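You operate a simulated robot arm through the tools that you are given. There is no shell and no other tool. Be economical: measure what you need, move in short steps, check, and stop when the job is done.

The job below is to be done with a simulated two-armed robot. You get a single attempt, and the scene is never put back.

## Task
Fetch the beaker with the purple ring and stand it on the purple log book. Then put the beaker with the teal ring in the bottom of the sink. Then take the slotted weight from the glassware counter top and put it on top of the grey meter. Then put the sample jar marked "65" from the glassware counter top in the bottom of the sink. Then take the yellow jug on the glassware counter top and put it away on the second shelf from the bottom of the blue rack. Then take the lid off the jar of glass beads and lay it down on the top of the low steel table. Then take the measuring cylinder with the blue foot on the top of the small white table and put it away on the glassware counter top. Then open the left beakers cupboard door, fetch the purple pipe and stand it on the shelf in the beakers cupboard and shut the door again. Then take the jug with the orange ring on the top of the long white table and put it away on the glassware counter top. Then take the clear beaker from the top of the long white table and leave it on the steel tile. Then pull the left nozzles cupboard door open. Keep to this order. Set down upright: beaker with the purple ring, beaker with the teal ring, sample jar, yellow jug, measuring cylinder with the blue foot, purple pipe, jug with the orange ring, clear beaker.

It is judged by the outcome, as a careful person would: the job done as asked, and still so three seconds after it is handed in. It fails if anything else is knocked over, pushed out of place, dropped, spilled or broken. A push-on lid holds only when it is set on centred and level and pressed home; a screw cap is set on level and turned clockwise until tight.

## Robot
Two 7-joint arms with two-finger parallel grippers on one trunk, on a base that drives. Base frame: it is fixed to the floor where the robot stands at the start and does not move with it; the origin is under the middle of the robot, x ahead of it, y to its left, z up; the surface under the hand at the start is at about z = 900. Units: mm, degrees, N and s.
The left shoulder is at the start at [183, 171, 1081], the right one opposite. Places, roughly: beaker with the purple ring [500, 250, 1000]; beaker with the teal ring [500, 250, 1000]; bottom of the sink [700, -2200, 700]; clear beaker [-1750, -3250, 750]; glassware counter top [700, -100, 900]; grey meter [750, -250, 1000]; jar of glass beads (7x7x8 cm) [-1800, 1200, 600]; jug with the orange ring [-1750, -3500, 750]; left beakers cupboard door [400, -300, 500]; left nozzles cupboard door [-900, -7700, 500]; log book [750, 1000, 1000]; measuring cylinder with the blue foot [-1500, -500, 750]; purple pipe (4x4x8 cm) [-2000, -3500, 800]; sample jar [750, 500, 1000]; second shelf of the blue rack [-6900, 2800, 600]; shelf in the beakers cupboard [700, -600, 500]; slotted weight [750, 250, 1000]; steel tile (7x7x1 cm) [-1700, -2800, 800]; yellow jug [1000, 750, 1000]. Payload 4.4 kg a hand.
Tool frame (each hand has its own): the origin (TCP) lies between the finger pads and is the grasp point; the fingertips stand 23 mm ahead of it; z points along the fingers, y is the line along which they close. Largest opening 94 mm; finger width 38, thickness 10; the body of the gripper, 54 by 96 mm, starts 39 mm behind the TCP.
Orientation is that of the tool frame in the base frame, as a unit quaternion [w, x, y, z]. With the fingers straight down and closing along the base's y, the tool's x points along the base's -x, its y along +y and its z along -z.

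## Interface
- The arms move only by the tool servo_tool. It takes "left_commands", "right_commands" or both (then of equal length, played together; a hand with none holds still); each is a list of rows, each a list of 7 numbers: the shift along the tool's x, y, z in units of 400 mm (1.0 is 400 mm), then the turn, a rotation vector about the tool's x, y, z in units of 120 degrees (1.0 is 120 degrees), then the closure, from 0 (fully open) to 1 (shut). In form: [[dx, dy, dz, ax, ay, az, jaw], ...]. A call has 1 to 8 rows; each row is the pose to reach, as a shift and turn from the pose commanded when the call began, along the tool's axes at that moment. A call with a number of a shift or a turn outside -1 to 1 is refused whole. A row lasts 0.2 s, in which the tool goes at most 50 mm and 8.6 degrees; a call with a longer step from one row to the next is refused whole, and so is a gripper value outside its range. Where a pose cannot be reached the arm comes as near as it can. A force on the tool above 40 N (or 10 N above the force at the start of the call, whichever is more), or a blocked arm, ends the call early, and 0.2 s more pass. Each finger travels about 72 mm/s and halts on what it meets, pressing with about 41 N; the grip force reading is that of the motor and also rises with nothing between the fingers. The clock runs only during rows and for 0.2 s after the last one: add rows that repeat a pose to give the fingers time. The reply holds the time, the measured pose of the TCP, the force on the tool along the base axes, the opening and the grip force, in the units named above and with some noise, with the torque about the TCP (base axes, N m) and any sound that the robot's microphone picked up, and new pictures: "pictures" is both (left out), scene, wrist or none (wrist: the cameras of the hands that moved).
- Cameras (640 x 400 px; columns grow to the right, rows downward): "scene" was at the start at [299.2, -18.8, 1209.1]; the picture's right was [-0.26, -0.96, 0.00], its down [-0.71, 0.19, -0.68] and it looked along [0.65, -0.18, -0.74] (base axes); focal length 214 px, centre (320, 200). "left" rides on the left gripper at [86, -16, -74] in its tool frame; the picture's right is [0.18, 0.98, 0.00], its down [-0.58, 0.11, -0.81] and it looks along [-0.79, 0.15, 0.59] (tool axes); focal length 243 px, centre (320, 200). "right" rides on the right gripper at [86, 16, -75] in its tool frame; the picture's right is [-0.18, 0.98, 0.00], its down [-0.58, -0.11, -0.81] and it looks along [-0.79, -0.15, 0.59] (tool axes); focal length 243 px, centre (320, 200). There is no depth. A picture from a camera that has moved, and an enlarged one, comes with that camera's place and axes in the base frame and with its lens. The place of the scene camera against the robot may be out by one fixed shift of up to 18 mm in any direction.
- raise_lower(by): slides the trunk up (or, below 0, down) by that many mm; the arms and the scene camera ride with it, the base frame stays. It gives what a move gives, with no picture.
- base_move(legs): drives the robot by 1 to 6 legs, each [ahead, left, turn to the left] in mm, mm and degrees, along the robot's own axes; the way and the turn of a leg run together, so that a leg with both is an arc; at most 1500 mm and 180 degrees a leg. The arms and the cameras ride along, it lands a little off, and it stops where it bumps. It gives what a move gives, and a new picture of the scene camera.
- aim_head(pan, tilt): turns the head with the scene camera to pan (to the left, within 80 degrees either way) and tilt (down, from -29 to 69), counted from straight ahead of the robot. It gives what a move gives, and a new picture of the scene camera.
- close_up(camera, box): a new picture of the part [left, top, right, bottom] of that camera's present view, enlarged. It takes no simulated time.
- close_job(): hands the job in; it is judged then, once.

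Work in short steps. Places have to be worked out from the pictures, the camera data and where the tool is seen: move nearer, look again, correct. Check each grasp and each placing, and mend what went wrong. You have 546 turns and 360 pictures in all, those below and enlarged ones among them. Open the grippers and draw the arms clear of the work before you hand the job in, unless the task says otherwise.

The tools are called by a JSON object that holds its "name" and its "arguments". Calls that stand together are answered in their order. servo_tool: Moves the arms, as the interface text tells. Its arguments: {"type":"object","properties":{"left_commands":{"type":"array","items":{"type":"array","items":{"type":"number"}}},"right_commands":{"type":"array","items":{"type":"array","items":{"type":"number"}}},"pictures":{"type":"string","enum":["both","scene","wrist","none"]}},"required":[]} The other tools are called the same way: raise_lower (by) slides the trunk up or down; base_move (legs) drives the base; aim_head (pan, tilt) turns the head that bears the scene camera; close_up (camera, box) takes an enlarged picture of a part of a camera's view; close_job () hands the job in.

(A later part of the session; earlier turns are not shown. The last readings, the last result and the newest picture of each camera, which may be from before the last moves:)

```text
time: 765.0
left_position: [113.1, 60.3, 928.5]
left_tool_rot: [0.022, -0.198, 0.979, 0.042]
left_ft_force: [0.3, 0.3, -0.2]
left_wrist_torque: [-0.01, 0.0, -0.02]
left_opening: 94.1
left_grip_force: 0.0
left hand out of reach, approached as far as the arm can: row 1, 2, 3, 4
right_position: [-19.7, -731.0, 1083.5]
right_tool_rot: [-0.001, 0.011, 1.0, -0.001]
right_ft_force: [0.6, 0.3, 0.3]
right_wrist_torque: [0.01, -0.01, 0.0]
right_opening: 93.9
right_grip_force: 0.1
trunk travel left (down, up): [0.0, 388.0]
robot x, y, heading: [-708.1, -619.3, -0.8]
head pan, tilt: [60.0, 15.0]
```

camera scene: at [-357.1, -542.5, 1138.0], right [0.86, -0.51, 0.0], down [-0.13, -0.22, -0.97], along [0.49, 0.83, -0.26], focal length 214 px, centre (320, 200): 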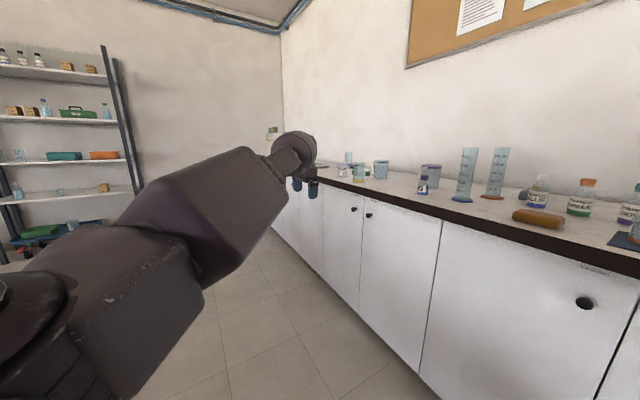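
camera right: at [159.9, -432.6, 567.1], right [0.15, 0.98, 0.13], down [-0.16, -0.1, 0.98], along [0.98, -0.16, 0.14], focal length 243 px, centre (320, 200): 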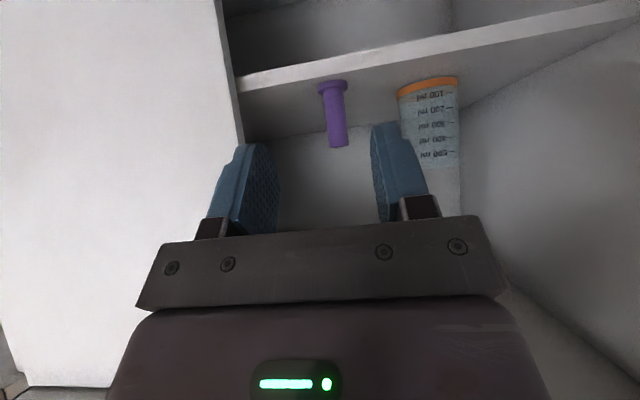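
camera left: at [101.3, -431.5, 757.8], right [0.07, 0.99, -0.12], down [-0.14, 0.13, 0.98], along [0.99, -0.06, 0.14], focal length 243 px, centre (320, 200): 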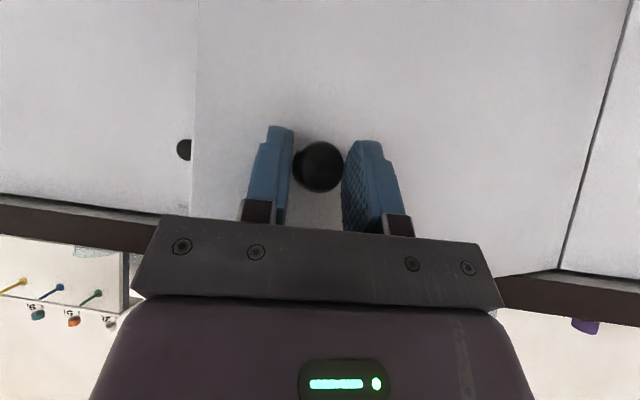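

I try tilting the hand 45° forward first (as in the poses that worked), then moving right.

{"name": "servo_tool", "arguments": {"left_commands": [[0, 0, 0, 0, -0.06, 0.03, 0], [0, 0, 0, 0, -0.12, 0.06, 0], [0, 0, 0, 0, -0.18, 0.09, 0], [0, 0, 0, 0, -0.24, 0.12, 0], [0, 0, 0, 0, -0.3, 0.15, 0], [0, 0, 0, 0, -0.36, 0.18, 0], [0, 0, 0, 0, -0.42, 0.21, 0]], "pictures": "none"}}

{"name": "servo_tool", "arguments": {"left_commands": [[0, -0.11, 0, 0, 0, 0, 0], [0, -0.22, 0, 0, 0, 0, 0], [0, -0.33, 0, 0, 0, 0, 0], [0, -0.44, 0, 0, 0, 0, 0], [0, -0.55, 0, 0, 0, 0, 0], [0, -0.66, 0, 0, 0, 0, 0]], "pictures": "scene"}}

```text
time: 766.6
left_position: [193.4, 131.6, 933.3]
left_tool_rot: [0.424, 0.05, 0.895, 0.126]
left_ft_force: [-0.6, -0.2, -0.2]
left_wrist_torque: [0.01, -0.03, 0.02]
left_opening: 94.0
left_grip_force: 0.2
left hand out of reach, approached as far as the arm can: row 1, 2, 3, 4, 5, 6, 7
right_position: [-18.0, -731.1, 1083.9]
right_tool_rot: [-0.001, 0.011, 1.0, -0.002]
right_ft_force: [-0.6, 0.1, 0.5]
right_wrist_torque: [-0.02, 0.0, 0.02]
right_opening: 94.2
right_grip_force: 0.1
trunk travel left (down, up): [0.0, 388.0]
robot x, y, heading: [-704.3, -619.7, -0.6]
head pan, tilt: [60.0, 15.0]
```

```text
time: 768.0
left_position: [231.3, 90.1, 917.7]
left_tool_rot: [0.424, 0.048, 0.895, 0.125]
left_ft_force: [-0.6, -0.2, -0.2]
left_wrist_torque: [0.02, 0.0, -0.02]
left_opening: 94.0
left_grip_force: 0.0
left hand out of reach, approached as far as the arm can: row 1, 2, 3, 4, 5, 6
right_position: [-18.9, -730.2, 1083.7]
right_tool_rot: [0.0, 0.012, 1.0, -0.001]
right_ft_force: [0.3, 0.2, 0.0]
right_wrist_torque: [0.0, -0.03, -0.02]
right_opening: 94.2
right_grip_force: 0.0
trunk travel left (down, up): [0.0, 388.0]
robot x, y, heading: [-704.0, -619.5, -0.3]
head pan, tilt: [60.0, 15.0]
camera scene: at [-356.8, -542.6, 1137.9], right [0.86, -0.51, 0.0], down [-0.13, -0.22, -0.97], along [0.49, 0.83, -0.26], focal length 214 px, centre (320, 200)
```

scene: 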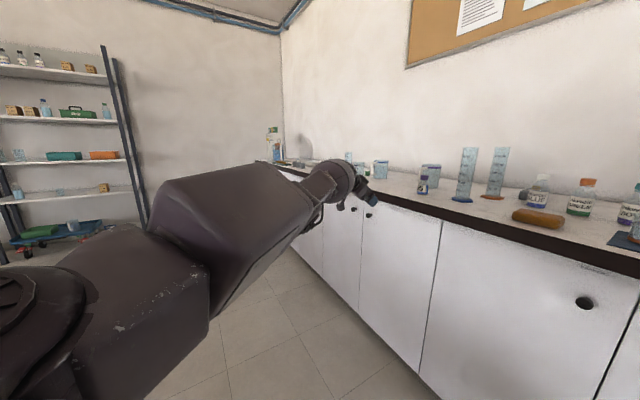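

The elbow seems only able to flex the other way. I command tangentially left, then inward, for a compact parking pose.

{"name": "servo_tool", "arguments": {"left_commands": [[0.03, 0.1, 0, 0, 0.03, 0, 0], [0.06, 0.2, 0, 0, 0.06, 0, 0], [0.1, 0.3, 0, 0, 0.1, 0, 0], [0.15, 0.4, 0, 0, 0.15, 0, 0], [0.2, 0.5, 0, 0, 0.2, 0, 0], [0.27, 0.58, 0, 0, 0.25, 0, 0], [0.34, 0.66, 0, 0, 0.3, 0, 0], [0.42, 0.72, 0, 0, 0.35, 0, 0]], "pictures": "none"}}

{"name": "servo_tool", "arguments": {"left_commands": [[0.1, 0, 0, 0, 0, 0, 0], [0.2, 0, 0, 0, 0, 0, 0], [0.3, 0, 0, 0, 0, 0, 0], [0.4, -0.05, 0, 0, 0, 0, 0], [0.5, -0.1, 0, 0, 0, 0, 0], [0.6, -0.15, 0, 0, 0, 0, 0], [0.7, -0.2, 0, 0, 0, 0, 0]], "pictures": "none"}}

```text
time: 769.8
left_position: [-44.1, 261.3, 875.1]
left_tool_rot: [0.078, 0.0, 0.988, 0.132]
left_ft_force: [0.7, -0.1, -0.5]
left_wrist_torque: [0.05, -0.02, 0.05]
left_opening: 93.9
left_grip_force: 0.0
left hand out of reach, approached as far as the arm can: row 1, 2, 3, 4, 5, 6, 7, 8
right_position: [-24.5, -728.4, 1089.5]
right_tool_rot: [0.004, 0.01, 1.0, -0.001]
right_ft_force: [-3.3, 0.8, 2.9]
right_wrist_torque: [-0.08, -0.15, -0.02]
right_opening: 93.9
right_grip_force: 0.0
trunk travel left (down, up): [0.0, 388.0]
robot x, y, heading: [-706.4, -622.1, -0.5]
head pan, tilt: [60.0, 15.0]
```

```text
time: 771.4
left_position: [-187.2, 329.4, 923.8]
left_tool_rot: [0.075, 0.001, 0.988, 0.133]
left_ft_force: [0.7, -0.1, 0.3]
left_wrist_torque: [-0.02, 0.02, -0.01]
left_opening: 94.0
left_grip_force: 0.1
left hand out of reach, approached as far as the arm can: row 1, 2, 3, 4, 5, 6, 7
right_position: [-18.9, -731.3, 1084.1]
right_tool_rot: [-0.001, 0.011, 1.0, -0.001]
right_ft_force: [0.5, -0.2, 0.7]
right_wrist_torque: [-0.03, -0.02, -0.01]
right_opening: 93.9
right_grip_force: 0.0
trunk travel left (down, up): [0.0, 388.0]
robot x, y, heading: [-705.8, -619.3, -0.7]
head pan, tilt: [60.0, 15.0]
```

I'll park the left arm raised high (which also makes it compact) and continue with the right arm only.

{"name": "servo_tool", "arguments": {"left_commands": [[0.03, 0, -0.11, 0, 0, 0, 0], [0.06, 0, -0.22, 0, 0, 0, 0], [0.09, 0, -0.33, 0, 0, 0, 0], [0.12, 0, -0.44, 0, 0, 0, 0], [0.16, 0, -0.55, 0, 0, 0, 0], [0.2, 0, -0.66, 0, 0, 0, 0], [0.25, 0, -0.77, 0, 0, 0, 0], [0.3, 0, -0.88, 0, 0, 0, 0]], "pictures": "none"}}

{"name": "servo_tool", "arguments": {"left_commands": [[0.04, 0, -0.1, 0, 0, 0, 0], [0.08, 0, -0.2, 0, 0, 0, 0], [0.12, 0, -0.3, 0, 0, 0, 0], [0.17, 0, -0.4, 0, 0, 0, 0], [0.22, 0, -0.5, 0, 0, 0, 0], [0.27, 0, -0.6, 0, 0, 0, 0], [0.32, 0, -0.7, 0, 0, 0, 0], [0.37, 0, -0.8, 0, 0, 0, 0]], "pictures": "none"}}

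```text
time: 773.2
left_position: [-360.7, 236.4, 1241.4]
left_tool_rot: [0.073, 0.0, 0.988, 0.134]
left_ft_force: [-2.3, 1.0, -0.6]
left_wrist_torque: [-0.02, -0.18, -0.05]
left_opening: 94.0
left_grip_force: 0.0
left hand out of reach, approached as far as the arm can: row 1, 2, 3, 4
right_position: [-18.3, -730.2, 1084.2]
right_tool_rot: [-0.001, 0.012, 1.0, -0.001]
right_ft_force: [0.6, -0.1, -0.2]
right_wrist_torque: [-0.01, -0.01, -0.02]
right_opening: 93.9
right_grip_force: 0.0
trunk travel left (down, up): [0.0, 388.0]
robot x, y, heading: [-702.1, -625.6, -0.7]
head pan, tilt: [60.0, 15.0]
```

```text
time: 775.0
left_position: [-468.5, 178.4, 1313.2]
left_tool_rot: [0.073, 0.002, 0.988, 0.137]
left_ft_force: [1.4, -0.4, -0.7]
left_wrist_torque: [0.05, 0.07, -0.02]
left_opening: 94.1
left_grip_force: 0.0
left hand out of reach, approached as far as the arm can: row 1, 2, 3, 4, 5, 6, 7, 8
right_position: [-15.1, -733.0, 1079.9]
right_tool_rot: [-0.004, 0.012, 1.0, -0.001]
right_ft_force: [1.4, 0.2, -1.1]
right_wrist_torque: [0.03, 0.03, 0.02]
right_opening: 93.9
right_grip_force: 0.1
trunk travel left (down, up): [0.0, 388.0]
robot x, y, heading: [-704.9, -619.7, -0.3]
head pan, tilt: [60.0, 15.0]
```

The arm did bend during that. I test moving it inward from here.

{"name": "servo_tool", "arguments": {"left_commands": [[-0.08, -0.06, 0.03, 0, 0, 0, 0], [-0.16, -0.12, 0.06, 0, 0, 0, 0], [-0.24, -0.18, 0.09, 0, 0, 0, 0], [-0.32, -0.24, 0.12, 0, 0, 0, 0], [-0.4, -0.32, 0.15, 0, 0, 0, 0], [-0.48, -0.4, 0.18, 0, 0, 0, 0], [-0.54, -0.5, 0.2, 0, 0, 0, 0], [-0.58, -0.6, 0.22, 0, 0, 0, 0]], "pictures": "none"}}

```text
time: 776.8
left_position: [-388.5, 176.5, 1303.1]
left_tool_rot: [0.069, 0.022, 0.992, 0.104]
left_ft_force: [4.0, 0.1, 0.5]
left_wrist_torque: [0.02, 0.23, 0.06]
left_opening: 93.9
left_grip_force: 0.0
left hand out of reach, approached as far as the arm can: row 1, 2, 3, 4, 5, 6, 7, 8
right_position: [-17.4, -729.0, 1082.5]
right_tool_rot: [-0.001, 0.012, 1.0, -0.003]
right_ft_force: [-0.2, 0.3, 0.6]
right_wrist_torque: [-0.04, 0.02, 0.0]
right_opening: 94.0
right_grip_force: 0.2
trunk travel left (down, up): [0.0, 388.0]
robot x, y, heading: [-706.4, -625.4, -0.6]
head pan, tilt: [60.0, 15.0]
```

I leave the left arm parked high and continue. I restore the trunk and drive to the long table for the orange-ring jug.

{"name": "raise_lower", "arguments": {"by": 100}}

{"name": "base_move", "arguments": {"legs": [[-200, 0, 0], [0, -1500, 0], [0, -1500, 0], [0, 0, 180]]}}

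{"name": "aim_head", "arguments": {"pan": 0, "tilt": 35}}

```text
time: 778.1
left_position: [-386.5, 171.4, 1402.3]
left_tool_rot: [0.067, 0.021, 0.992, 0.105]
left_ft_force: [0.3, 0.0, -0.4]
left_wrist_torque: [0.01, 0.02, 0.04]
left_opening: 94.1
left_grip_force: 0.0
right_position: [-16.7, -730.9, 1180.2]
right_tool_rot: [-0.003, 0.013, 1.0, -0.002]
right_ft_force: [0.8, 0.3, -0.4]
right_wrist_torque: [0.01, 0.03, 0.0]
right_opening: 94.2
right_grip_force: 0.1
trunk travel left (down, up): [-100.0, 288.0]
robot x, y, heading: [-705.7, -623.7, -0.3]
head pan, tilt: [60.0, 15.0]
```

```text
time: 813.3
left_position: [-1283.8, -4447.6, 1402.9]
left_tool_rot: [0.105, 0.992, -0.021, -0.069]
left_ft_force: [-0.8, -0.1, -0.3]
left_wrist_torque: [0.0, -0.01, -0.02]
left_opening: 94.0
left_grip_force: 0.1
right_position: [-1654.8, -3545.2, 1183.7]
right_tool_rot: [-0.001, 1.0, -0.012, 0.001]
right_ft_force: [-0.5, 0.2, -0.3]
right_wrist_torque: [-0.01, 0.0, 0.02]
right_opening: 94.0
right_grip_force: 0.1
trunk travel left (down, up): [-100.0, 288.0]
robot x, y, heading: [-966.4, -3656.2, 179.4]
head pan, tilt: [60.0, 15.0]
camera scene: at [-1252.4, -3731.1, 1259.1], right [-0.86, 0.51, 0.0], down [0.13, 0.22, -0.97], along [-0.49, -0.83, -0.26], focal length 214 px, centre (320, 200)
```

scene: 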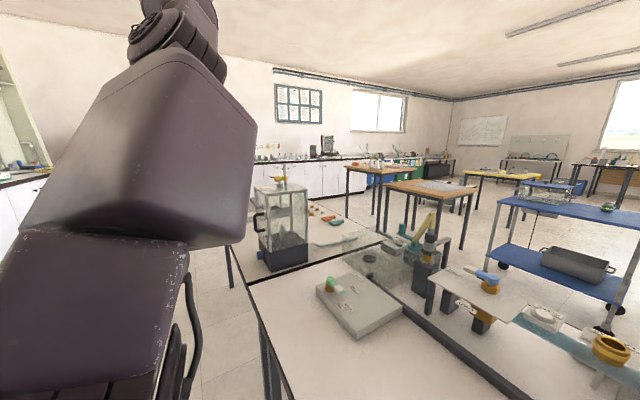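

```text
time: 814.6
left_position: [-1281.5, -4446.9, 1404.6]
left_tool_rot: [0.104, 0.992, -0.021, -0.068]
left_ft_force: [-0.9, 0.2, -0.4]
left_wrist_torque: [-0.01, 0.01, -0.01]
left_opening: 93.9
left_grip_force: 0.1
right_position: [-1654.4, -3545.1, 1183.9]
right_tool_rot: [-0.001, 1.0, -0.013, 0.001]
right_ft_force: [-1.5, -0.6, 0.5]
right_wrist_torque: [-0.03, -0.02, 0.03]
right_opening: 94.0
right_grip_force: 0.1
trunk travel left (down, up): [-100.0, 288.0]
robot x, y, heading: [-972.4, -3654.9, 179.5]
head pan, tilt: [0.0, 35.0]
camera scene: at [-1292.9, -3649.7, 1227.2], right [0.01, 1.0, 0.0], down [0.57, -0.01, -0.82], along [-0.82, 0.01, -0.57], focal length 214 px, centre (320, 200)
```

scene: 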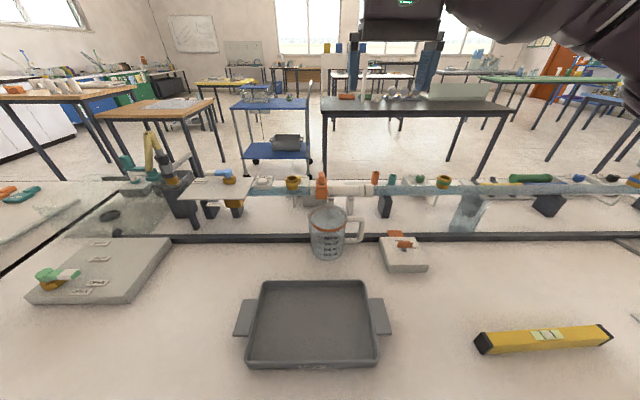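

The jug stands straight ahead. I take the right wrist view to locate it.

{"name": "close_up", "arguments": {"camera": "right", "box": [0, 0, 640, 400]}}

```text
1.00 times, centred on (320, 200) of right (not enlarged: the box is as wide or as high as the picture)
camera zoom: at [-1567.9, -3564.3, 1257.2], right [-0.21, -0.98, 0.0], down [-0.58, 0.12, 0.81], along [-0.79, 0.17, -0.59], focal length 243 px, centre (320, 200)
```

zoom: 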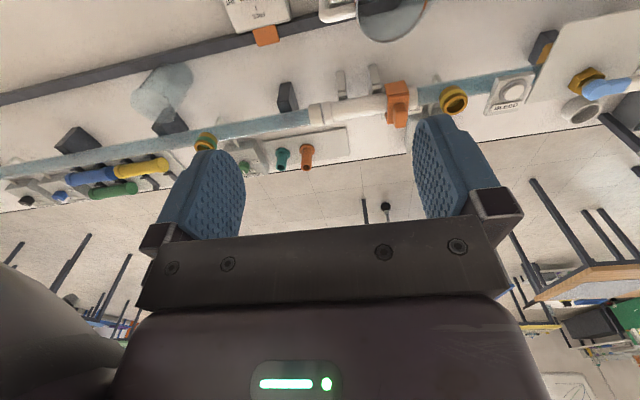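

I move the hand over the jug (y≈-3645), a bit lower, and look again.

{"name": "servo_tool", "arguments": {"right_commands": [[0.02, 0.08, 0.03, 0, 0, 0, 0], [0.04, 0.16, 0.06, 0, 0, 0, 0], [0.05, 0.25, 0.1, 0, 0, 0, 0]], "pictures": "wrist"}}

```text
time: 815.4
left_position: [-1285.0, -4449.6, 1401.7]
left_tool_rot: [0.104, 0.992, -0.021, -0.068]
left_ft_force: [0.3, -0.2, 0.1]
left_wrist_torque: [-0.02, -0.04, 0.01]
left_opening: 94.0
left_grip_force: 0.0
right_position: [-1636.0, -3648.1, 1142.3]
right_tool_rot: [-0.002, 1.0, -0.012, 0.002]
right_ft_force: [-0.4, -0.6, 0.0]
right_wrist_torque: [-0.01, -0.01, -0.01]
right_opening: 93.9
right_grip_force: 0.0
trunk travel left (down, up): [-100.0, 288.0]
robot x, y, heading: [-968.2, -3655.9, 179.2]
head pan, tilt: [0.0, 35.0]
camera right: at [-1549.6, -3666.3, 1217.2], right [-0.21, -0.98, 0.0], down [-0.58, 0.12, 0.81], along [-0.79, 0.17, -0.59], focal length 243 px, centre (320, 200)
```

right: 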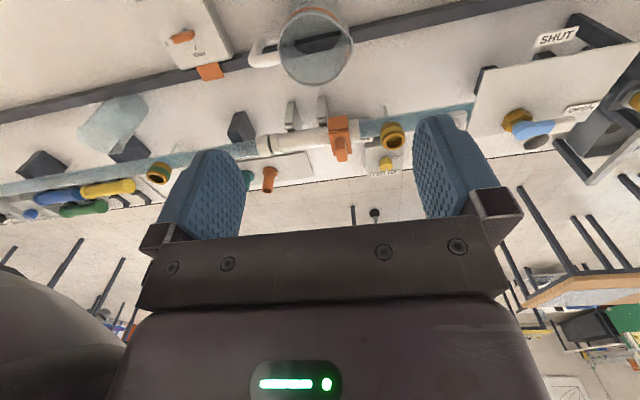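

Jug rim centre ≈ (-1670,-3634), z≈905, handle toward +y. I position to pinch its -y wall at (-1670,-3677), stopping just above the rim.

{"name": "servo_tool", "arguments": {"right_commands": [[-0.03, 0.03, 0.08, 0, 0, 0, 0.2], [-0.06, 0.05, 0.18, 0, 0, 0, 0.45], [-0.083, 0.075, 0.29, 0, 0, 0, 0.45], [-0.083, 0.075, 0.4, 0, 0, 0, 0.45], [-0.083, 0.075, 0.5, 0, 0, 0, 0.45]], "pictures": "wrist"}}

```text
time: 816.6
left_position: [-1285.3, -4446.9, 1403.7]
left_tool_rot: [0.104, 0.992, -0.02, -0.068]
left_ft_force: [-0.7, 0.0, 0.8]
left_wrist_torque: [0.0, 0.0, 0.03]
left_opening: 94.1
left_grip_force: 0.1
right_position: [-1670.3, -3675.8, 941.8]
right_tool_rot: [-0.002, 1.0, -0.013, 0.001]
right_ft_force: [0.3, 0.2, -0.6]
right_wrist_torque: [-0.06, -0.02, -0.02]
right_opening: 51.6
right_grip_force: 0.1
trunk travel left (down, up): [-100.0, 288.0]
robot x, y, heading: [-968.2, -3651.6, 179.2]
head pan, tilt: [0.0, 35.0]
camera right: at [-1584.0, -3694.0, 1015.9], right [-0.21, -0.98, 0.0], down [-0.58, 0.12, 0.8], along [-0.79, 0.17, -0.59], focal length 243 px, centre (320, 200)
```

right: 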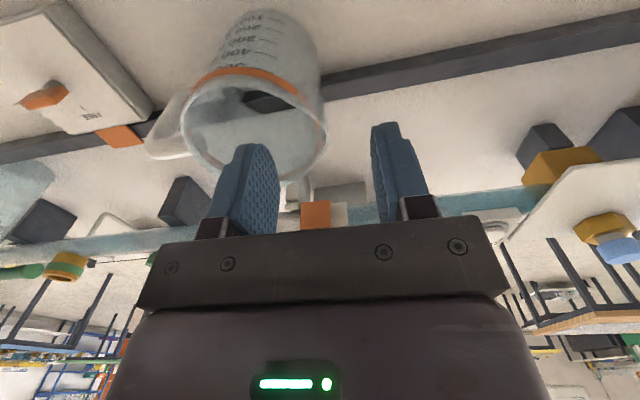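

Wall is at y≈-3681; rim z≈896. I adjust, lower to 892 and close.

{"name": "servo_tool", "arguments": {"right_commands": [[0.015, 0.01, 0.06, 0, 0, 0, 0.45], [0.015, 0.01, 0.123, 0, 0, 0, 0.45], [0.015, 0.01, 0.123, 0, 0, 0, 0.7], [0.015, 0.01, 0.123, 0, 0, 0, 1.0], [0.015, 0.01, 0.123, 0, 0, 0, 1.0], [0.015, 0.01, 0.123, 0, 0, 0, 1.0]], "pictures": "none"}}

{"name": "servo_tool", "arguments": {"right_commands": [[0, 0, -0.03, 0, 0, 0, 1.0], [0, 0, -0.1, 0, 0, 0, 1.0], [0, 0, -0.2, 0, 0, 0, 1.0], [0, 0, -0.32, 0, 0, 0, 1.0], [0, 0, -0.44, 0, 0, 0, 1.0], [0, 0, -0.56, 0, 0, 0, 1.0], [0, 0, -0.68, 0, 0, 0, 1.0]], "pictures": "both"}}

```text
time: 817.1
left_position: [-1283.1, -4446.9, 1404.6]
left_tool_rot: [0.105, 0.992, -0.021, -0.07]
left_ft_force: [-0.3, -1.1, -0.1]
left_wrist_torque: [-0.02, -0.05, 0.03]
left_opening: 94.1
left_grip_force: 0.1
right_position: [-1664.3, -3681.3, 918.9]
right_tool_rot: [0.005, 1.0, -0.009, -0.004]
right_ft_force: [7.7, 1.0, 25.3]
right_wrist_torque: [0.73, -0.61, -0.24]
right_opening: 52.4
right_grip_force: 0.8
trunk travel left (down, up): [-100.0, 288.0]
robot x, y, heading: [-971.3, -3659.2, 179.3]
head pan, tilt: [0.0, 35.0]
stopped in row 2 (right hand): the force on the tool passed its limit at 50 N (the readings are from after the stop); the commanded pose is now the measured one
```

```text
time: 818.7
left_position: [-1282.1, -4447.8, 1404.9]
left_tool_rot: [0.104, 0.992, -0.022, -0.07]
left_ft_force: [0.7, 0.9, 0.4]
left_wrist_torque: [0.0, 0.05, 0.01]
left_opening: 93.9
left_grip_force: 0.0
right_position: [-1660.9, -3681.4, 1184.1]
right_tool_rot: [0.002, 1.0, -0.01, -0.002]
right_ft_force: [0.4, 0.3, 0.0]
right_wrist_torque: [-0.03, -0.02, -0.01]
right_opening: 0.0
right_grip_force: 41.3
trunk travel left (down, up): [-100.0, 288.0]
robot x, y, heading: [-969.6, -3652.3, 179.4]
head pan, tilt: [0.0, 35.0]
camera scene: at [-1291.7, -3649.7, 1227.7], right [0.01, 1.0, 0.0], down [0.57, -0.01, -0.82], along [-0.82, 0.01, -0.57], focal length 214 px, centre (320, 200)
camera right: at [-1573.9, -3699.6, 1257.1], right [-0.2, -0.98, 0.01], down [-0.57, 0.12, 0.81], along [-0.79, 0.16, -0.59], focal length 243 px, centre (320, 200)
```

scene: 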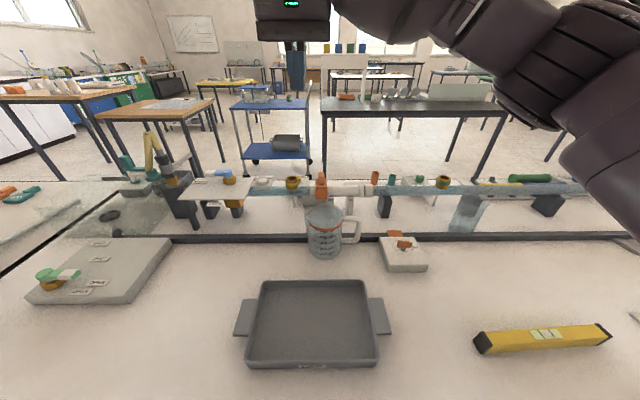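
right: 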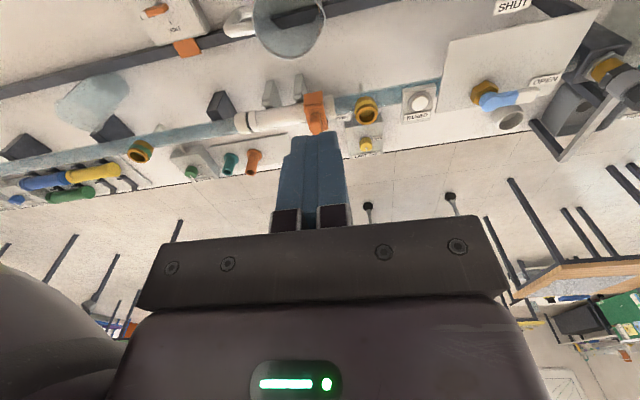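

A finger landed on the near rim: the jug's centre is further, ≈(-1692,-3640). The jug still stands. I re-align and retry.

{"name": "servo_tool", "arguments": {"right_commands": [[-0.04, 0.005, 0.08, 0, 0, 0, 0.45], [-0.078, 0.01, 0.18, 0, 0, 0, 0.45], [-0.078, 0.01, 0.3, 0, 0, 0, 0.45], [-0.078, 0.01, 0.42, 0, 0, 0, 0.45], [-0.078, 0.01, 0.54, 0, 0, 0, 0.45], [-0.078, 0.01, 0.61, 0, 0, 0, 0.45]], "pictures": "wrist"}}

```text
time: 820.1
left_position: [-1285.6, -4445.8, 1403.3]
left_tool_rot: [0.105, 0.992, -0.021, -0.068]
left_ft_force: [-0.5, -0.3, 0.2]
left_wrist_torque: [-0.02, -0.02, 0.01]
left_opening: 94.2
left_grip_force: 0.1
right_position: [-1696.1, -3683.8, 940.5]
right_tool_rot: [0.003, 1.0, -0.01, -0.003]
right_ft_force: [-0.2, 1.1, 0.8]
right_wrist_torque: [0.0, 0.02, 0.02]
right_opening: 51.6
right_grip_force: 0.1
trunk travel left (down, up): [-100.0, 288.0]
robot x, y, heading: [-968.9, -3655.1, 179.1]
head pan, tilt: [0.0, 35.0]
camera right: at [-1608.8, -3701.8, 1014.0], right [-0.21, -0.98, 0.01], down [-0.57, 0.12, 0.81], along [-0.79, 0.16, -0.59], focal length 243 px, centre (320, 200)
```

right: 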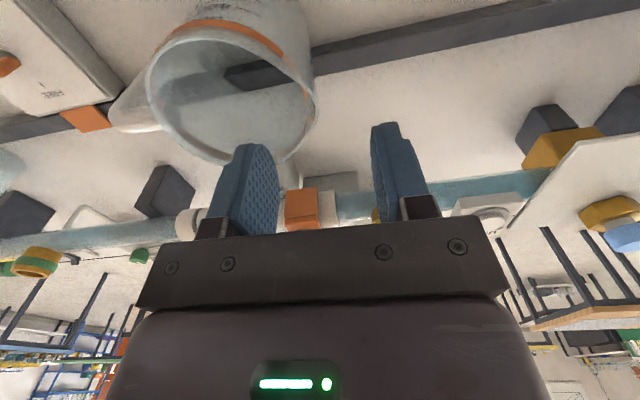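

The interior is probably tight; I centre the inner finger better: TCP (-1671,-3681) with a wider opening, then lower gently.

{"name": "servo_tool", "arguments": {"right_commands": [[0.0625, -0.0075, 0, 0, 0, 0, 0.38], [0.0625, -0.0075, 0.03, 0, 0, 0, 0.38], [0.0625, -0.0075, 0.06, 0, 0, 0, 0.38], [0.0625, -0.0075, 0.09, 0, 0, 0, 0.38], [0.0625, -0.0075, 0.118, 0, 0, 0, 0.38]], "pictures": "wrist"}}

```text
time: 821.3
left_position: [-1284.0, -4446.6, 1402.9]
left_tool_rot: [0.104, 0.992, -0.022, -0.068]
left_ft_force: [-0.1, -0.3, 0.0]
left_wrist_torque: [-0.01, -0.02, -0.06]
left_opening: 94.2
left_grip_force: 0.0
right_position: [-1670.6, -3681.3, 893.6]
right_tool_rot: [0.002, 1.0, -0.011, -0.003]
right_ft_force: [0.3, -0.5, 0.4]
right_wrist_torque: [0.01, -0.03, 0.0]
right_opening: 58.2
right_grip_force: 0.1
trunk travel left (down, up): [-100.0, 288.0]
robot x, y, heading: [-971.1, -3659.0, 179.0]
head pan, tilt: [0.0, 35.0]
camera right: at [-1584.6, -3698.9, 966.2], right [-0.21, -0.98, 0.01], down [-0.58, 0.13, 0.81], along [-0.79, 0.16, -0.59], focal length 243 px, centre (320, 200)
```

right: 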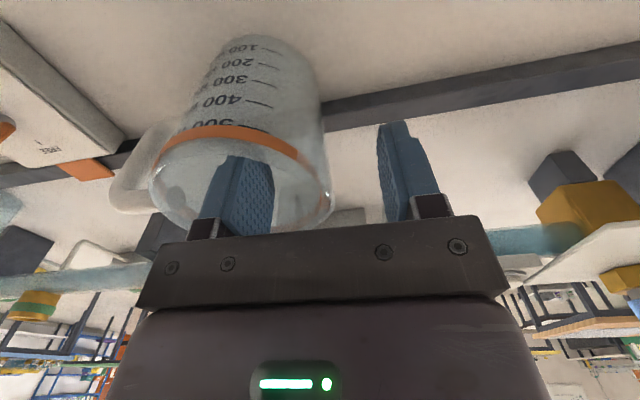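

Inside without contact. I close on the wall and lift.

{"name": "servo_tool", "arguments": {"right_commands": [[0, 0, 0, 0, 0, 0, 0.6], [0, 0, 0, 0, 0, 0, 0.8], [0, 0, 0, 0, 0, 0, 1.0], [0, 0, 0, 0, 0, 0, 1.0], [0, 0, 0, 0, 0, 0, 1.0]], "pictures": "none"}}

{"name": "servo_tool", "arguments": {"right_commands": [[0, 0, -0.03, 0, 0, 0, 1.0], [0, 0, -0.1, 0, 0, 0, 1.0], [0, 0, -0.2, 0, 0, 0, 1.0], [0, 0, -0.32, 0, 0, 0, 1.0], [0, 0, -0.44, 0, 0, 0, 1.0], [0, 0, -0.56, 0, 0, 0, 1.0], [0, 0, -0.68, 0, 0, 0, 1.0], [0, 0, -0.76, 0, 0, 0, 1.0]], "pictures": "both"}}

```text
time: 822.5
left_position: [-1284.2, -4447.6, 1404.3]
left_tool_rot: [0.104, 0.992, -0.022, -0.069]
left_ft_force: [0.6, -0.4, 0.4]
left_wrist_torque: [0.02, 0.02, 0.05]
left_opening: 93.9
left_grip_force: 0.1
right_position: [-1672.1, -3681.3, 892.5]
right_tool_rot: [0.002, 1.0, -0.01, -0.003]
right_ft_force: [1.2, -0.9, 1.6]
right_wrist_torque: [0.05, -0.11, -0.02]
right_opening: 2.1
right_grip_force: 41.5
trunk travel left (down, up): [-100.0, 288.0]
robot x, y, heading: [-969.5, -3652.6, 179.2]
head pan, tilt: [0.0, 35.0]
```

```text
time: 824.3
left_position: [-1282.8, -4446.9, 1404.3]
left_tool_rot: [0.105, 0.992, -0.022, -0.07]
left_ft_force: [1.2, -0.2, 0.1]
left_wrist_torque: [0.03, 0.01, 0.03]
left_opening: 93.9
left_grip_force: 0.0
right_position: [-1669.5, -3679.5, 1199.2]
right_tool_rot: [0.003, 1.0, -0.01, -0.003]
right_ft_force: [0.6, -0.6, -2.0]
right_wrist_torque: [-0.04, 0.05, 0.04]
right_opening: 2.4
right_grip_force: 40.6
trunk travel left (down, up): [-100.0, 288.0]
robot x, y, heading: [-969.0, -3653.6, 179.5]
head pan, tilt: [0.0, 35.0]
camera scene: at [-1292.3, -3649.6, 1227.4], right [0.01, 1.0, 0.0], down [0.57, -0.01, -0.82], along [-0.82, 0.01, -0.57], focal length 214 px, centre (320, 200)
camera right: at [-1580.7, -3697.1, 1272.1], right [-0.2, -0.98, 0.01], down [-0.57, 0.12, 0.81], along [-0.79, 0.16, -0.59], focal length 243 px, centre (320, 200)
```

scene: 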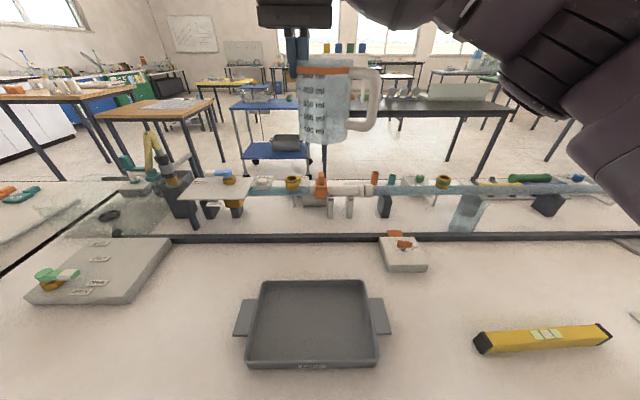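
right: 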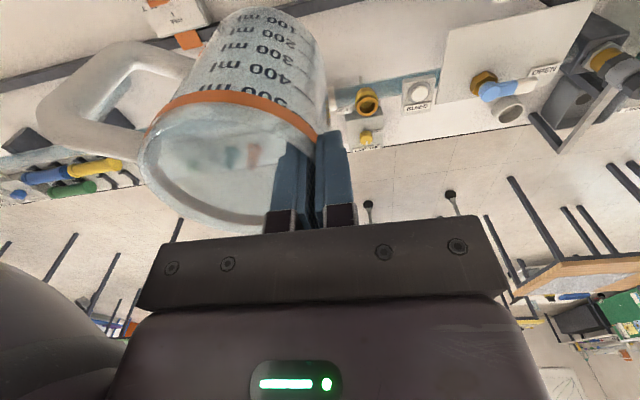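

Jug is held level. I back off, turn around and drive to the glassware counter, to the free spot near (480,240).

{"name": "base_move", "arguments": {"legs": [[-150, 0, 0], [0, 0, -179.5], [0, 1300, 0], [0, 1300, 0], [0, 1240, 0]]}}

```text
time: 866.0
left_position: [-451.0, 955.2, 1402.8]
left_tool_rot: [0.071, 0.036, 0.991, 0.103]
left_ft_force: [0.3, 0.2, -0.5]
left_wrist_torque: [0.0, 0.01, 0.0]
left_opening: 94.1
left_grip_force: 0.1
right_position: [-89.0, 177.0, 1197.6]
right_tool_rot: [0.003, 0.026, 1.0, 0.003]
right_ft_force: [-0.5, 0.6, -0.2]
right_wrist_torque: [0.06, 0.02, 0.04]
right_opening: 2.3
right_grip_force: 41.4
trunk travel left (down, up): [-100.0, 288.0]
robot x, y, heading: [-790.4, 170.5, -2.5]
head pan, tilt: [0.0, 35.0]
camera scene: at [-479.4, 161.8, 1227.1], right [-0.04, -1.0, 0.0], down [-0.57, 0.02, -0.82], along [0.82, -0.03, -0.57], focal length 214 px, centre (320, 200)
```

scene: 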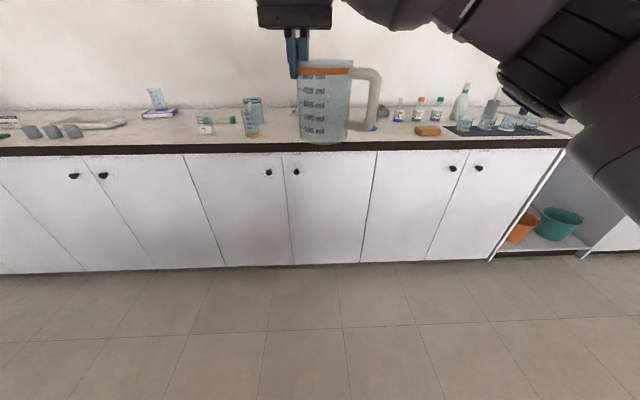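

I drive ahead to bring the jug over the counter.

{"name": "base_move", "arguments": {"legs": [[570, 70, 2.5]]}}

{"name": "aim_head", "arguments": {"pan": 0, "tilt": 50}}

```text
time: 869.3
left_position: [73.6, 1034.9, 1404.2]
left_tool_rot: [0.068, 0.009, 0.992, 0.104]
left_ft_force: [-0.2, -0.3, -0.6]
left_wrist_torque: [0.0, 0.0, 0.01]
left_opening: 94.0
left_grip_force: 0.0
right_position: [475.8, 276.4, 1197.9]
right_tool_rot: [0.002, -0.001, 1.0, 0.002]
right_ft_force: [0.1, 0.8, -2.2]
right_wrist_torque: [0.06, -0.01, -0.01]
right_opening: 2.4
right_grip_force: 41.5
trunk travel left (down, up): [-100.0, 288.0]
robot x, y, heading: [-223.8, 239.4, 0.8]
head pan, tilt: [0.0, 35.0]
camera scene: at [87.9, 241.5, 1227.2], right [0.01, -1.0, 0.0], down [-0.57, -0.01, -0.82], along [0.82, 0.01, -0.57], focal length 214 px, centre (320, 200)
```

scene: 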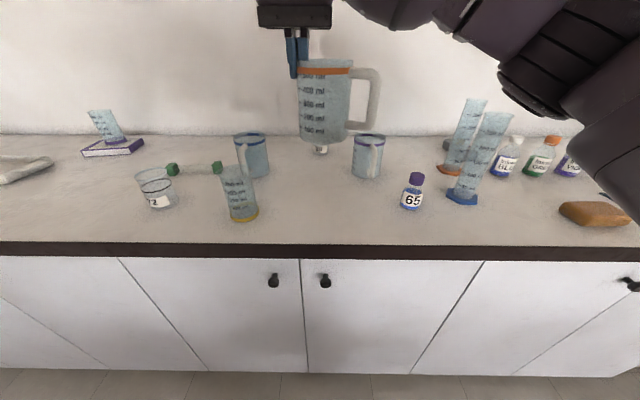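

```text
time: 870.1
left_position: [74.4, 1034.4, 1403.7]
left_tool_rot: [0.068, 0.009, 0.992, 0.106]
left_ft_force: [-0.6, -0.3, 0.1]
left_wrist_torque: [-0.04, 0.01, -0.01]
left_opening: 94.4
left_grip_force: 0.1
right_position: [476.0, 275.9, 1198.1]
right_tool_rot: [0.003, -0.001, 1.0, 0.002]
right_ft_force: [0.3, -0.1, -0.5]
right_wrist_torque: [0.04, -0.02, 0.02]
right_opening: 2.1
right_grip_force: 40.6
trunk travel left (down, up): [-100.0, 288.0]
robot x, y, heading: [-224.0, 234.4, 0.9]
head pan, tilt: [0.0, 50.0]
camera scene: at [76.9, 241.3, 1205.4], right [0.01, -1.0, 0.0], down [-0.77, -0.01, -0.64], along [0.64, 0.01, -0.77], focal length 214 px, centre (320, 200)
```

scene: 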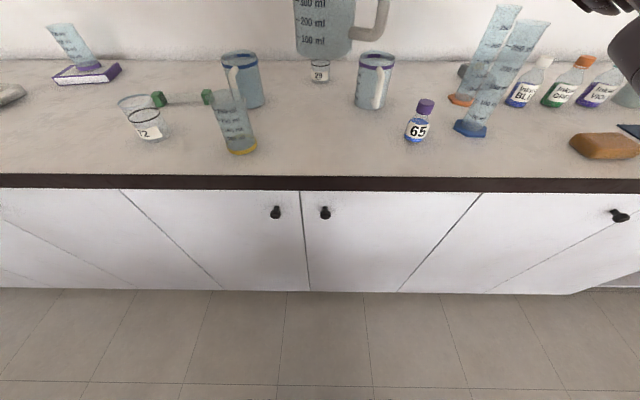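

Spot is clear. I move 34 mm deeper and lower to just above the counter, then slowly.

{"name": "servo_tool", "arguments": {"right_commands": [[-0.085, 0, 0, 0, 0, 0, 1.0], [-0.085, 0, 0.11, 0, 0, 0, 1.0], [-0.085, 0, 0.22, 0, 0, 0, 1.0], [-0.085, 0, 0.33, 0, 0, 0, 1.0], [-0.085, 0, 0.415, 0, 0, 0, 1.0]], "pictures": "none"}}

{"name": "servo_tool", "arguments": {"right_commands": [[0, 0, 0.012, 0, 0, 0, 1.0], [0, 0, 0.024, 0, 0, 0, 1.0], [0, 0, 0.036, 0, 0, 0, 1.0], [0, 0, 0.048, 0, 0, 0, 1.0]], "pictures": "scene"}}

```text
time: 871.3
left_position: [75.9, 1034.7, 1403.4]
left_tool_rot: [0.066, 0.009, 0.992, 0.105]
left_ft_force: [0.4, 0.6, -0.4]
left_wrist_torque: [-0.01, 0.0, -0.04]
left_opening: 94.1
left_grip_force: 0.1
right_position: [511.2, 276.0, 1031.6]
right_tool_rot: [0.001, 0.0, 1.0, 0.003]
right_ft_force: [-0.1, 0.1, -1.3]
right_wrist_torque: [0.04, 0.01, 0.0]
right_opening: 1.9
right_grip_force: 40.7
trunk travel left (down, up): [-100.0, 288.0]
robot x, y, heading: [-225.2, 234.4, 0.8]
head pan, tilt: [0.0, 50.0]
```

```text
time: 872.3
left_position: [72.0, 1034.8, 1404.4]
left_tool_rot: [0.068, 0.009, 0.992, 0.105]
left_ft_force: [-0.2, 0.1, -0.5]
left_wrist_torque: [0.02, 0.01, -0.02]
left_opening: 94.0
left_grip_force: 0.0
right_position: [510.9, 277.4, 1013.1]
right_tool_rot: [0.003, -0.002, 1.0, 0.003]
right_ft_force: [1.6, 0.6, 3.2]
right_wrist_torque: [-0.1, 0.05, 0.0]
right_opening: 2.1
right_grip_force: 41.1
trunk travel left (down, up): [-100.0, 288.0]
robot x, y, heading: [-223.0, 231.6, 0.7]
head pan, tilt: [0.0, 50.0]
camera scene: at [76.3, 241.4, 1205.7], right [0.01, -1.0, 0.0], down [-0.77, -0.01, -0.64], along [0.64, 0.01, -0.77], focal length 214 px, centre (320, 200)
```

scene: 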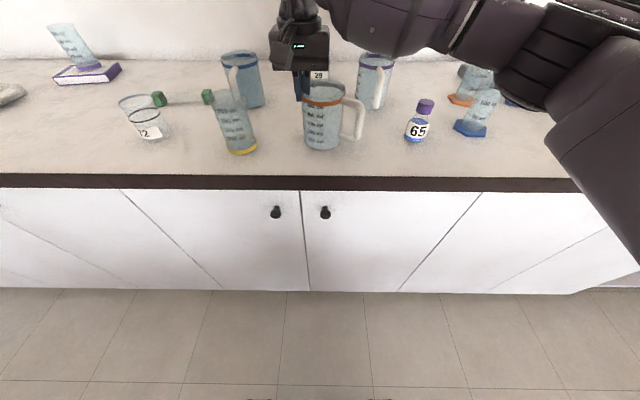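

Touching. I lower 2 mm more, open, and lift out.

{"name": "servo_tool", "arguments": {"right_commands": [[0, 0, 0.006, 0, 0, 0, 1.0], [0, 0, 0.003, 0, 0, 0, 0.7], [0, 0, 0.003, 0, 0, 0, 0.45], [0, 0, 0.003, 0, 0, 0, 0.42], [0, 0, -0.06, 0, 0, 0, 0.42], [0, 0, -0.17, 0, 0, 0, 0.42], [0, 0, -0.28, 0, 0, 0, 0.42], [0, 0, -0.4, 0, 0, 0, 0.3]], "pictures": "wrist"}}

```text
time: 874.1
left_position: [71.6, 1034.6, 1405.2]
left_tool_rot: [0.069, 0.01, 0.992, 0.105]
left_ft_force: [-0.7, 0.2, 0.9]
left_wrist_torque: [0.0, 0.0, -0.01]
left_opening: 93.8
left_grip_force: 0.0
right_position: [507.6, 277.1, 1175.2]
right_tool_rot: [0.004, -0.002, 1.0, 0.003]
right_ft_force: [-0.7, 0.5, -0.7]
right_wrist_torque: [-0.02, -0.03, 0.02]
right_opening: 65.9
right_grip_force: 0.1
trunk travel left (down, up): [-100.0, 288.0]
robot x, y, heading: [-224.2, 236.8, 0.5]
head pan, tilt: [0.0, 50.0]
camera right: at [421.3, 292.3, 1248.3], right [0.18, 0.98, 0.01], down [0.58, -0.11, 0.81], along [0.8, -0.14, -0.59], focal length 243 px, centre (320, 200)
```

right: 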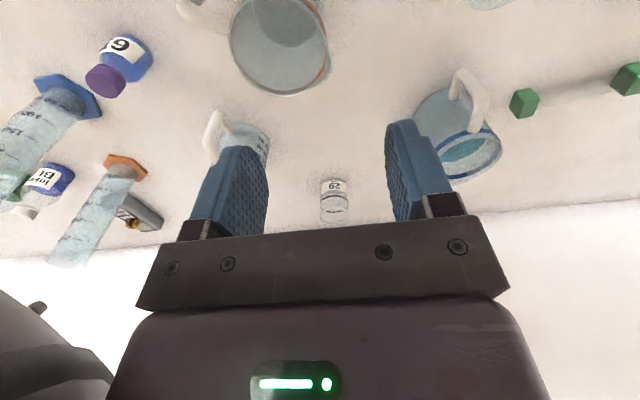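

Jug stands on the counter. Next the clear beaker: I drive back to the long table.

{"name": "base_move", "arguments": {"legs": [[-620, 0, -0.5], [0, -1200, 0], [0, -1200, 0], [0, -1150, 0], [0, 0, 180]]}}

{"name": "aim_head", "arguments": {"pan": 0, "tilt": 35}}

```text
time: 915.5
left_position: [-1204.6, -4108.7, 1403.5]
left_tool_rot: [0.104, 0.992, -0.031, -0.069]
left_ft_force: [0.5, 0.5, -0.1]
left_wrist_torque: [0.01, -0.01, 0.0]
left_opening: 94.1
left_grip_force: 0.0
right_position: [-1606.2, -3331.3, 1172.1]
right_tool_rot: [0.003, 1.0, -0.02, -0.002]
right_ft_force: [-0.6, -1.0, 0.6]
right_wrist_torque: [0.0, 0.03, -0.01]
right_opening: 65.9
right_grip_force: 0.0
trunk travel left (down, up): [-100.0, 288.0]
robot x, y, heading: [-872.1, -3322.9, 178.8]
head pan, tilt: [0.0, 50.0]
camera scene: at [-1186.3, -3310.5, 1205.4], right [0.03, 1.0, 0.0], down [0.77, -0.02, -0.64], along [-0.64, 0.02, -0.77], focal length 214 px, centre (320, 200)
```

scene: 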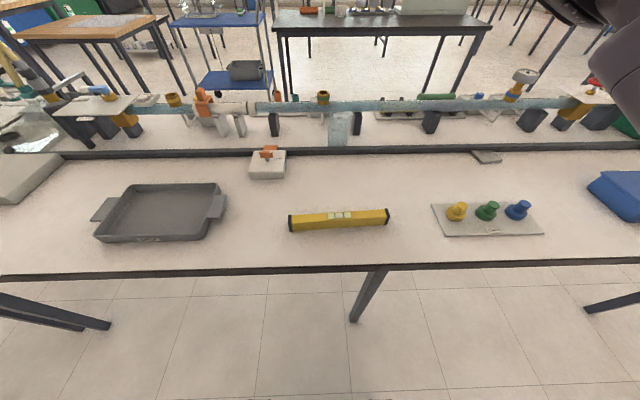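

```text
time: 916.3
left_position: [-1204.3, -4107.9, 1404.3]
left_tool_rot: [0.104, 0.992, -0.03, -0.07]
left_ft_force: [-0.1, 0.2, 0.0]
left_wrist_torque: [0.01, 0.0, 0.0]
left_opening: 94.2
left_grip_force: 0.2
right_position: [-1607.2, -3330.9, 1172.0]
right_tool_rot: [0.003, 1.0, -0.02, -0.003]
right_ft_force: [-0.3, 0.2, -0.4]
right_wrist_torque: [0.02, -0.06, -0.02]
right_opening: 65.8
right_grip_force: 0.1
trunk travel left (down, up): [-100.0, 288.0]
robot x, y, heading: [-874.2, -3318.6, 178.4]
head pan, tilt: [0.0, 35.0]
camera scene: at [-1197.3, -3310.1, 1227.1], right [0.03, 1.0, 0.0], down [0.57, -0.02, -0.82], along [-0.82, 0.02, -0.57], focal length 214 px, centre (320, 200)
```

scene: 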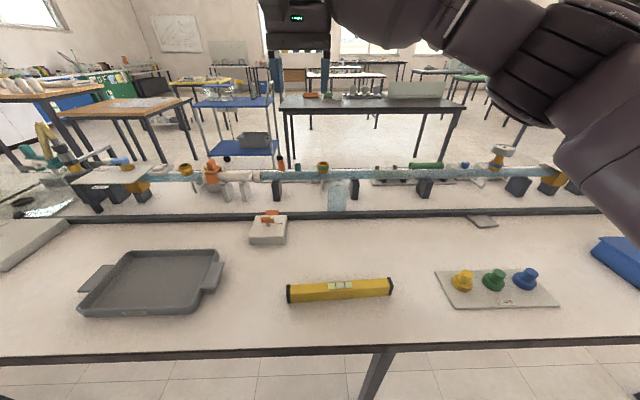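

I drive ahead 120 and bring the right hand over the beaker for a wrist view.

{"name": "base_move", "arguments": {"legs": [[120, 0, 1.5]]}}

{"name": "servo_tool", "arguments": {"right_commands": [[0.03, -0.09, 0, 0, 0, 0, 0], [0.06, -0.18, 0, 0, 0, 0, 0], [0.08, -0.27, 0, 0, 0, 0, 0]], "pictures": "wrist"}}

```text
time: 917.6
left_position: [-1304.9, -4112.8, 1403.4]
left_tool_rot: [0.103, 0.992, -0.019, -0.068]
left_ft_force: [0.0, 0.3, 0.4]
left_wrist_torque: [-0.03, 0.02, 0.01]
left_opening: 93.9
left_grip_force: 0.0
right_position: [-1726.6, -3347.3, 1174.2]
right_tool_rot: [0.002, 1.0, -0.008, -0.004]
right_ft_force: [0.7, 0.0, -0.4]
right_wrist_torque: [-0.01, 0.0, 0.0]
right_opening: 66.0
right_grip_force: 0.1
trunk travel left (down, up): [-100.0, 288.0]
robot x, y, heading: [-997.1, -3325.0, 179.6]
head pan, tilt: [0.0, 35.0]
camera scene: at [-1318.1, -3315.6, 1227.5], right [0.01, 1.0, 0.0], down [0.57, 0.0, -0.82], along [-0.82, 0.01, -0.57], focal length 214 px, centre (320, 200)
```

scene: 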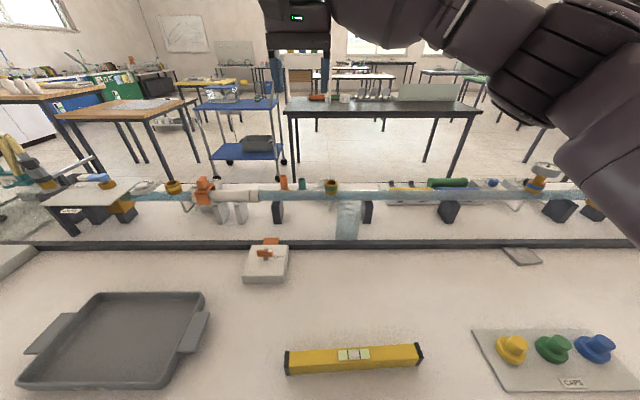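

```text
time: 918.4
left_position: [-1304.6, -4110.9, 1406.2]
left_tool_rot: [0.105, 0.992, -0.019, -0.069]
left_ft_force: [-0.1, 0.4, 0.4]
left_wrist_torque: [0.01, 0.01, -0.04]
left_opening: 94.1
left_grip_force: 0.1
right_position: [-1692.1, -3235.6, 1172.6]
right_tool_rot: [0.003, 1.0, -0.008, -0.003]
right_ft_force: [-0.6, -0.2, 0.7]
right_wrist_torque: [-0.02, -0.01, 0.0]
right_opening: 93.9
right_grip_force: 0.1
trunk travel left (down, up): [-100.0, 288.0]
robot x, y, heading: [-994.8, -3321.2, 179.6]
head pan, tilt: [0.0, 35.0]
camera right: at [-1604.6, -3253.8, 1245.7], right [-0.2, -0.98, 0.01], down [-0.57, 0.12, 0.81], along [-0.79, 0.16, -0.59], focal length 243 px, centre (320, 200)
```

right: 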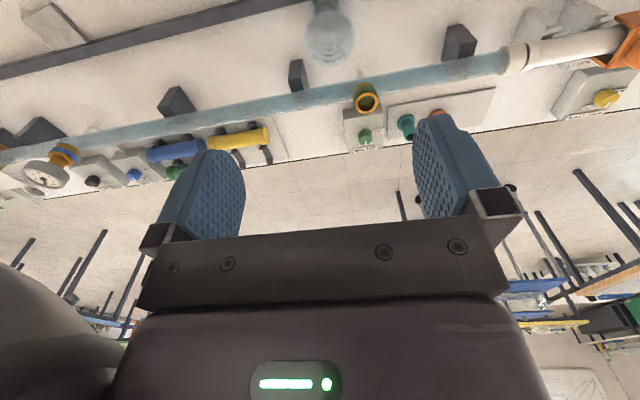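

Beaker rim ≈ (-1735,-3240). I go over it, lower, and refine.

{"name": "servo_tool", "arguments": {"right_commands": [[-0.05, 0.005, 0.08, 0, 0, 0, 0], [-0.1, 0.01, 0.18, 0, 0, 0, 0], [-0.11, 0.012, 0.29, 0, 0, 0, 0]], "pictures": "wrist"}}

```text
time: 919.2
left_position: [-1306.4, -4114.0, 1403.5]
left_tool_rot: [0.104, 0.992, -0.019, -0.068]
left_ft_force: [-0.7, 0.3, -0.6]
left_wrist_torque: [-0.02, 0.02, 0.01]
left_opening: 94.0
left_grip_force: 0.0
right_position: [-1739.5, -3242.3, 1053.4]
right_tool_rot: [0.003, 1.0, -0.008, -0.002]
right_ft_force: [-0.2, 0.1, 0.4]
right_wrist_torque: [-0.03, -0.01, -0.01]
right_opening: 93.8
right_grip_force: 0.1
trunk travel left (down, up): [-100.0, 288.0]
robot x, y, heading: [-994.2, -3319.6, 179.6]
head pan, tilt: [0.0, 35.0]
camera right: at [-1652.6, -3259.7, 1126.6], right [-0.2, -0.98, 0.01], down [-0.58, 0.12, 0.81], along [-0.79, 0.16, -0.59], focal length 243 px, centre (320, 200)
```

right: 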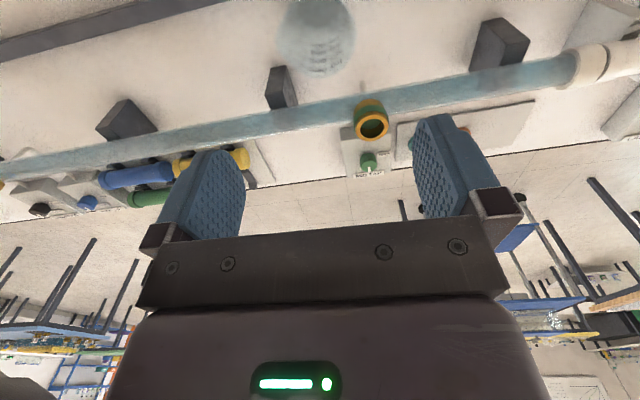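

Rim centre ≈ (-1731,-3242). I descend to TCP 900 and check.

{"name": "servo_tool", "arguments": {"right_commands": [[0.02, 0, 0.1, 0, 0, 0, 0], [0.02, 0, 0.2, 0, 0, 0, 0], [0.02, 0, 0.3, 0, 0, 0, 0], [0.02, 0, 0.38, 0, 0, 0, 0]], "pictures": "wrist"}}

```text
time: 920.2
left_position: [-1306.8, -4113.7, 1402.7]
left_tool_rot: [0.105, 0.992, -0.019, -0.068]
left_ft_force: [0.4, -0.2, -0.4]
left_wrist_torque: [0.07, -0.02, 0.01]
left_opening: 93.9
left_grip_force: 0.0
right_position: [-1732.6, -3243.4, 903.7]
right_tool_rot: [0.004, 1.0, -0.007, -0.003]
right_ft_force: [0.0, 0.0, 0.1]
right_wrist_torque: [-0.02, -0.01, 0.01]
right_opening: 94.1
right_grip_force: 0.1
trunk travel left (down, up): [-100.0, 288.0]
robot x, y, heading: [-996.9, -3316.8, 179.5]
head pan, tilt: [0.0, 35.0]
camera right: at [-1645.7, -3261.7, 976.1], right [-0.2, -0.98, 0.01], down [-0.58, 0.12, 0.81], along [-0.79, 0.16, -0.59], focal length 243 px, centre (320, 200)
```

right: 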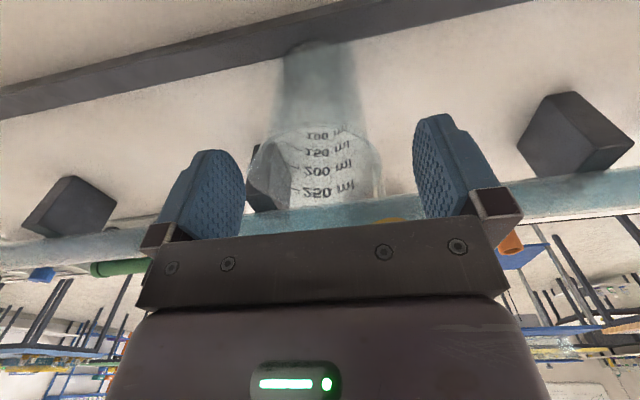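

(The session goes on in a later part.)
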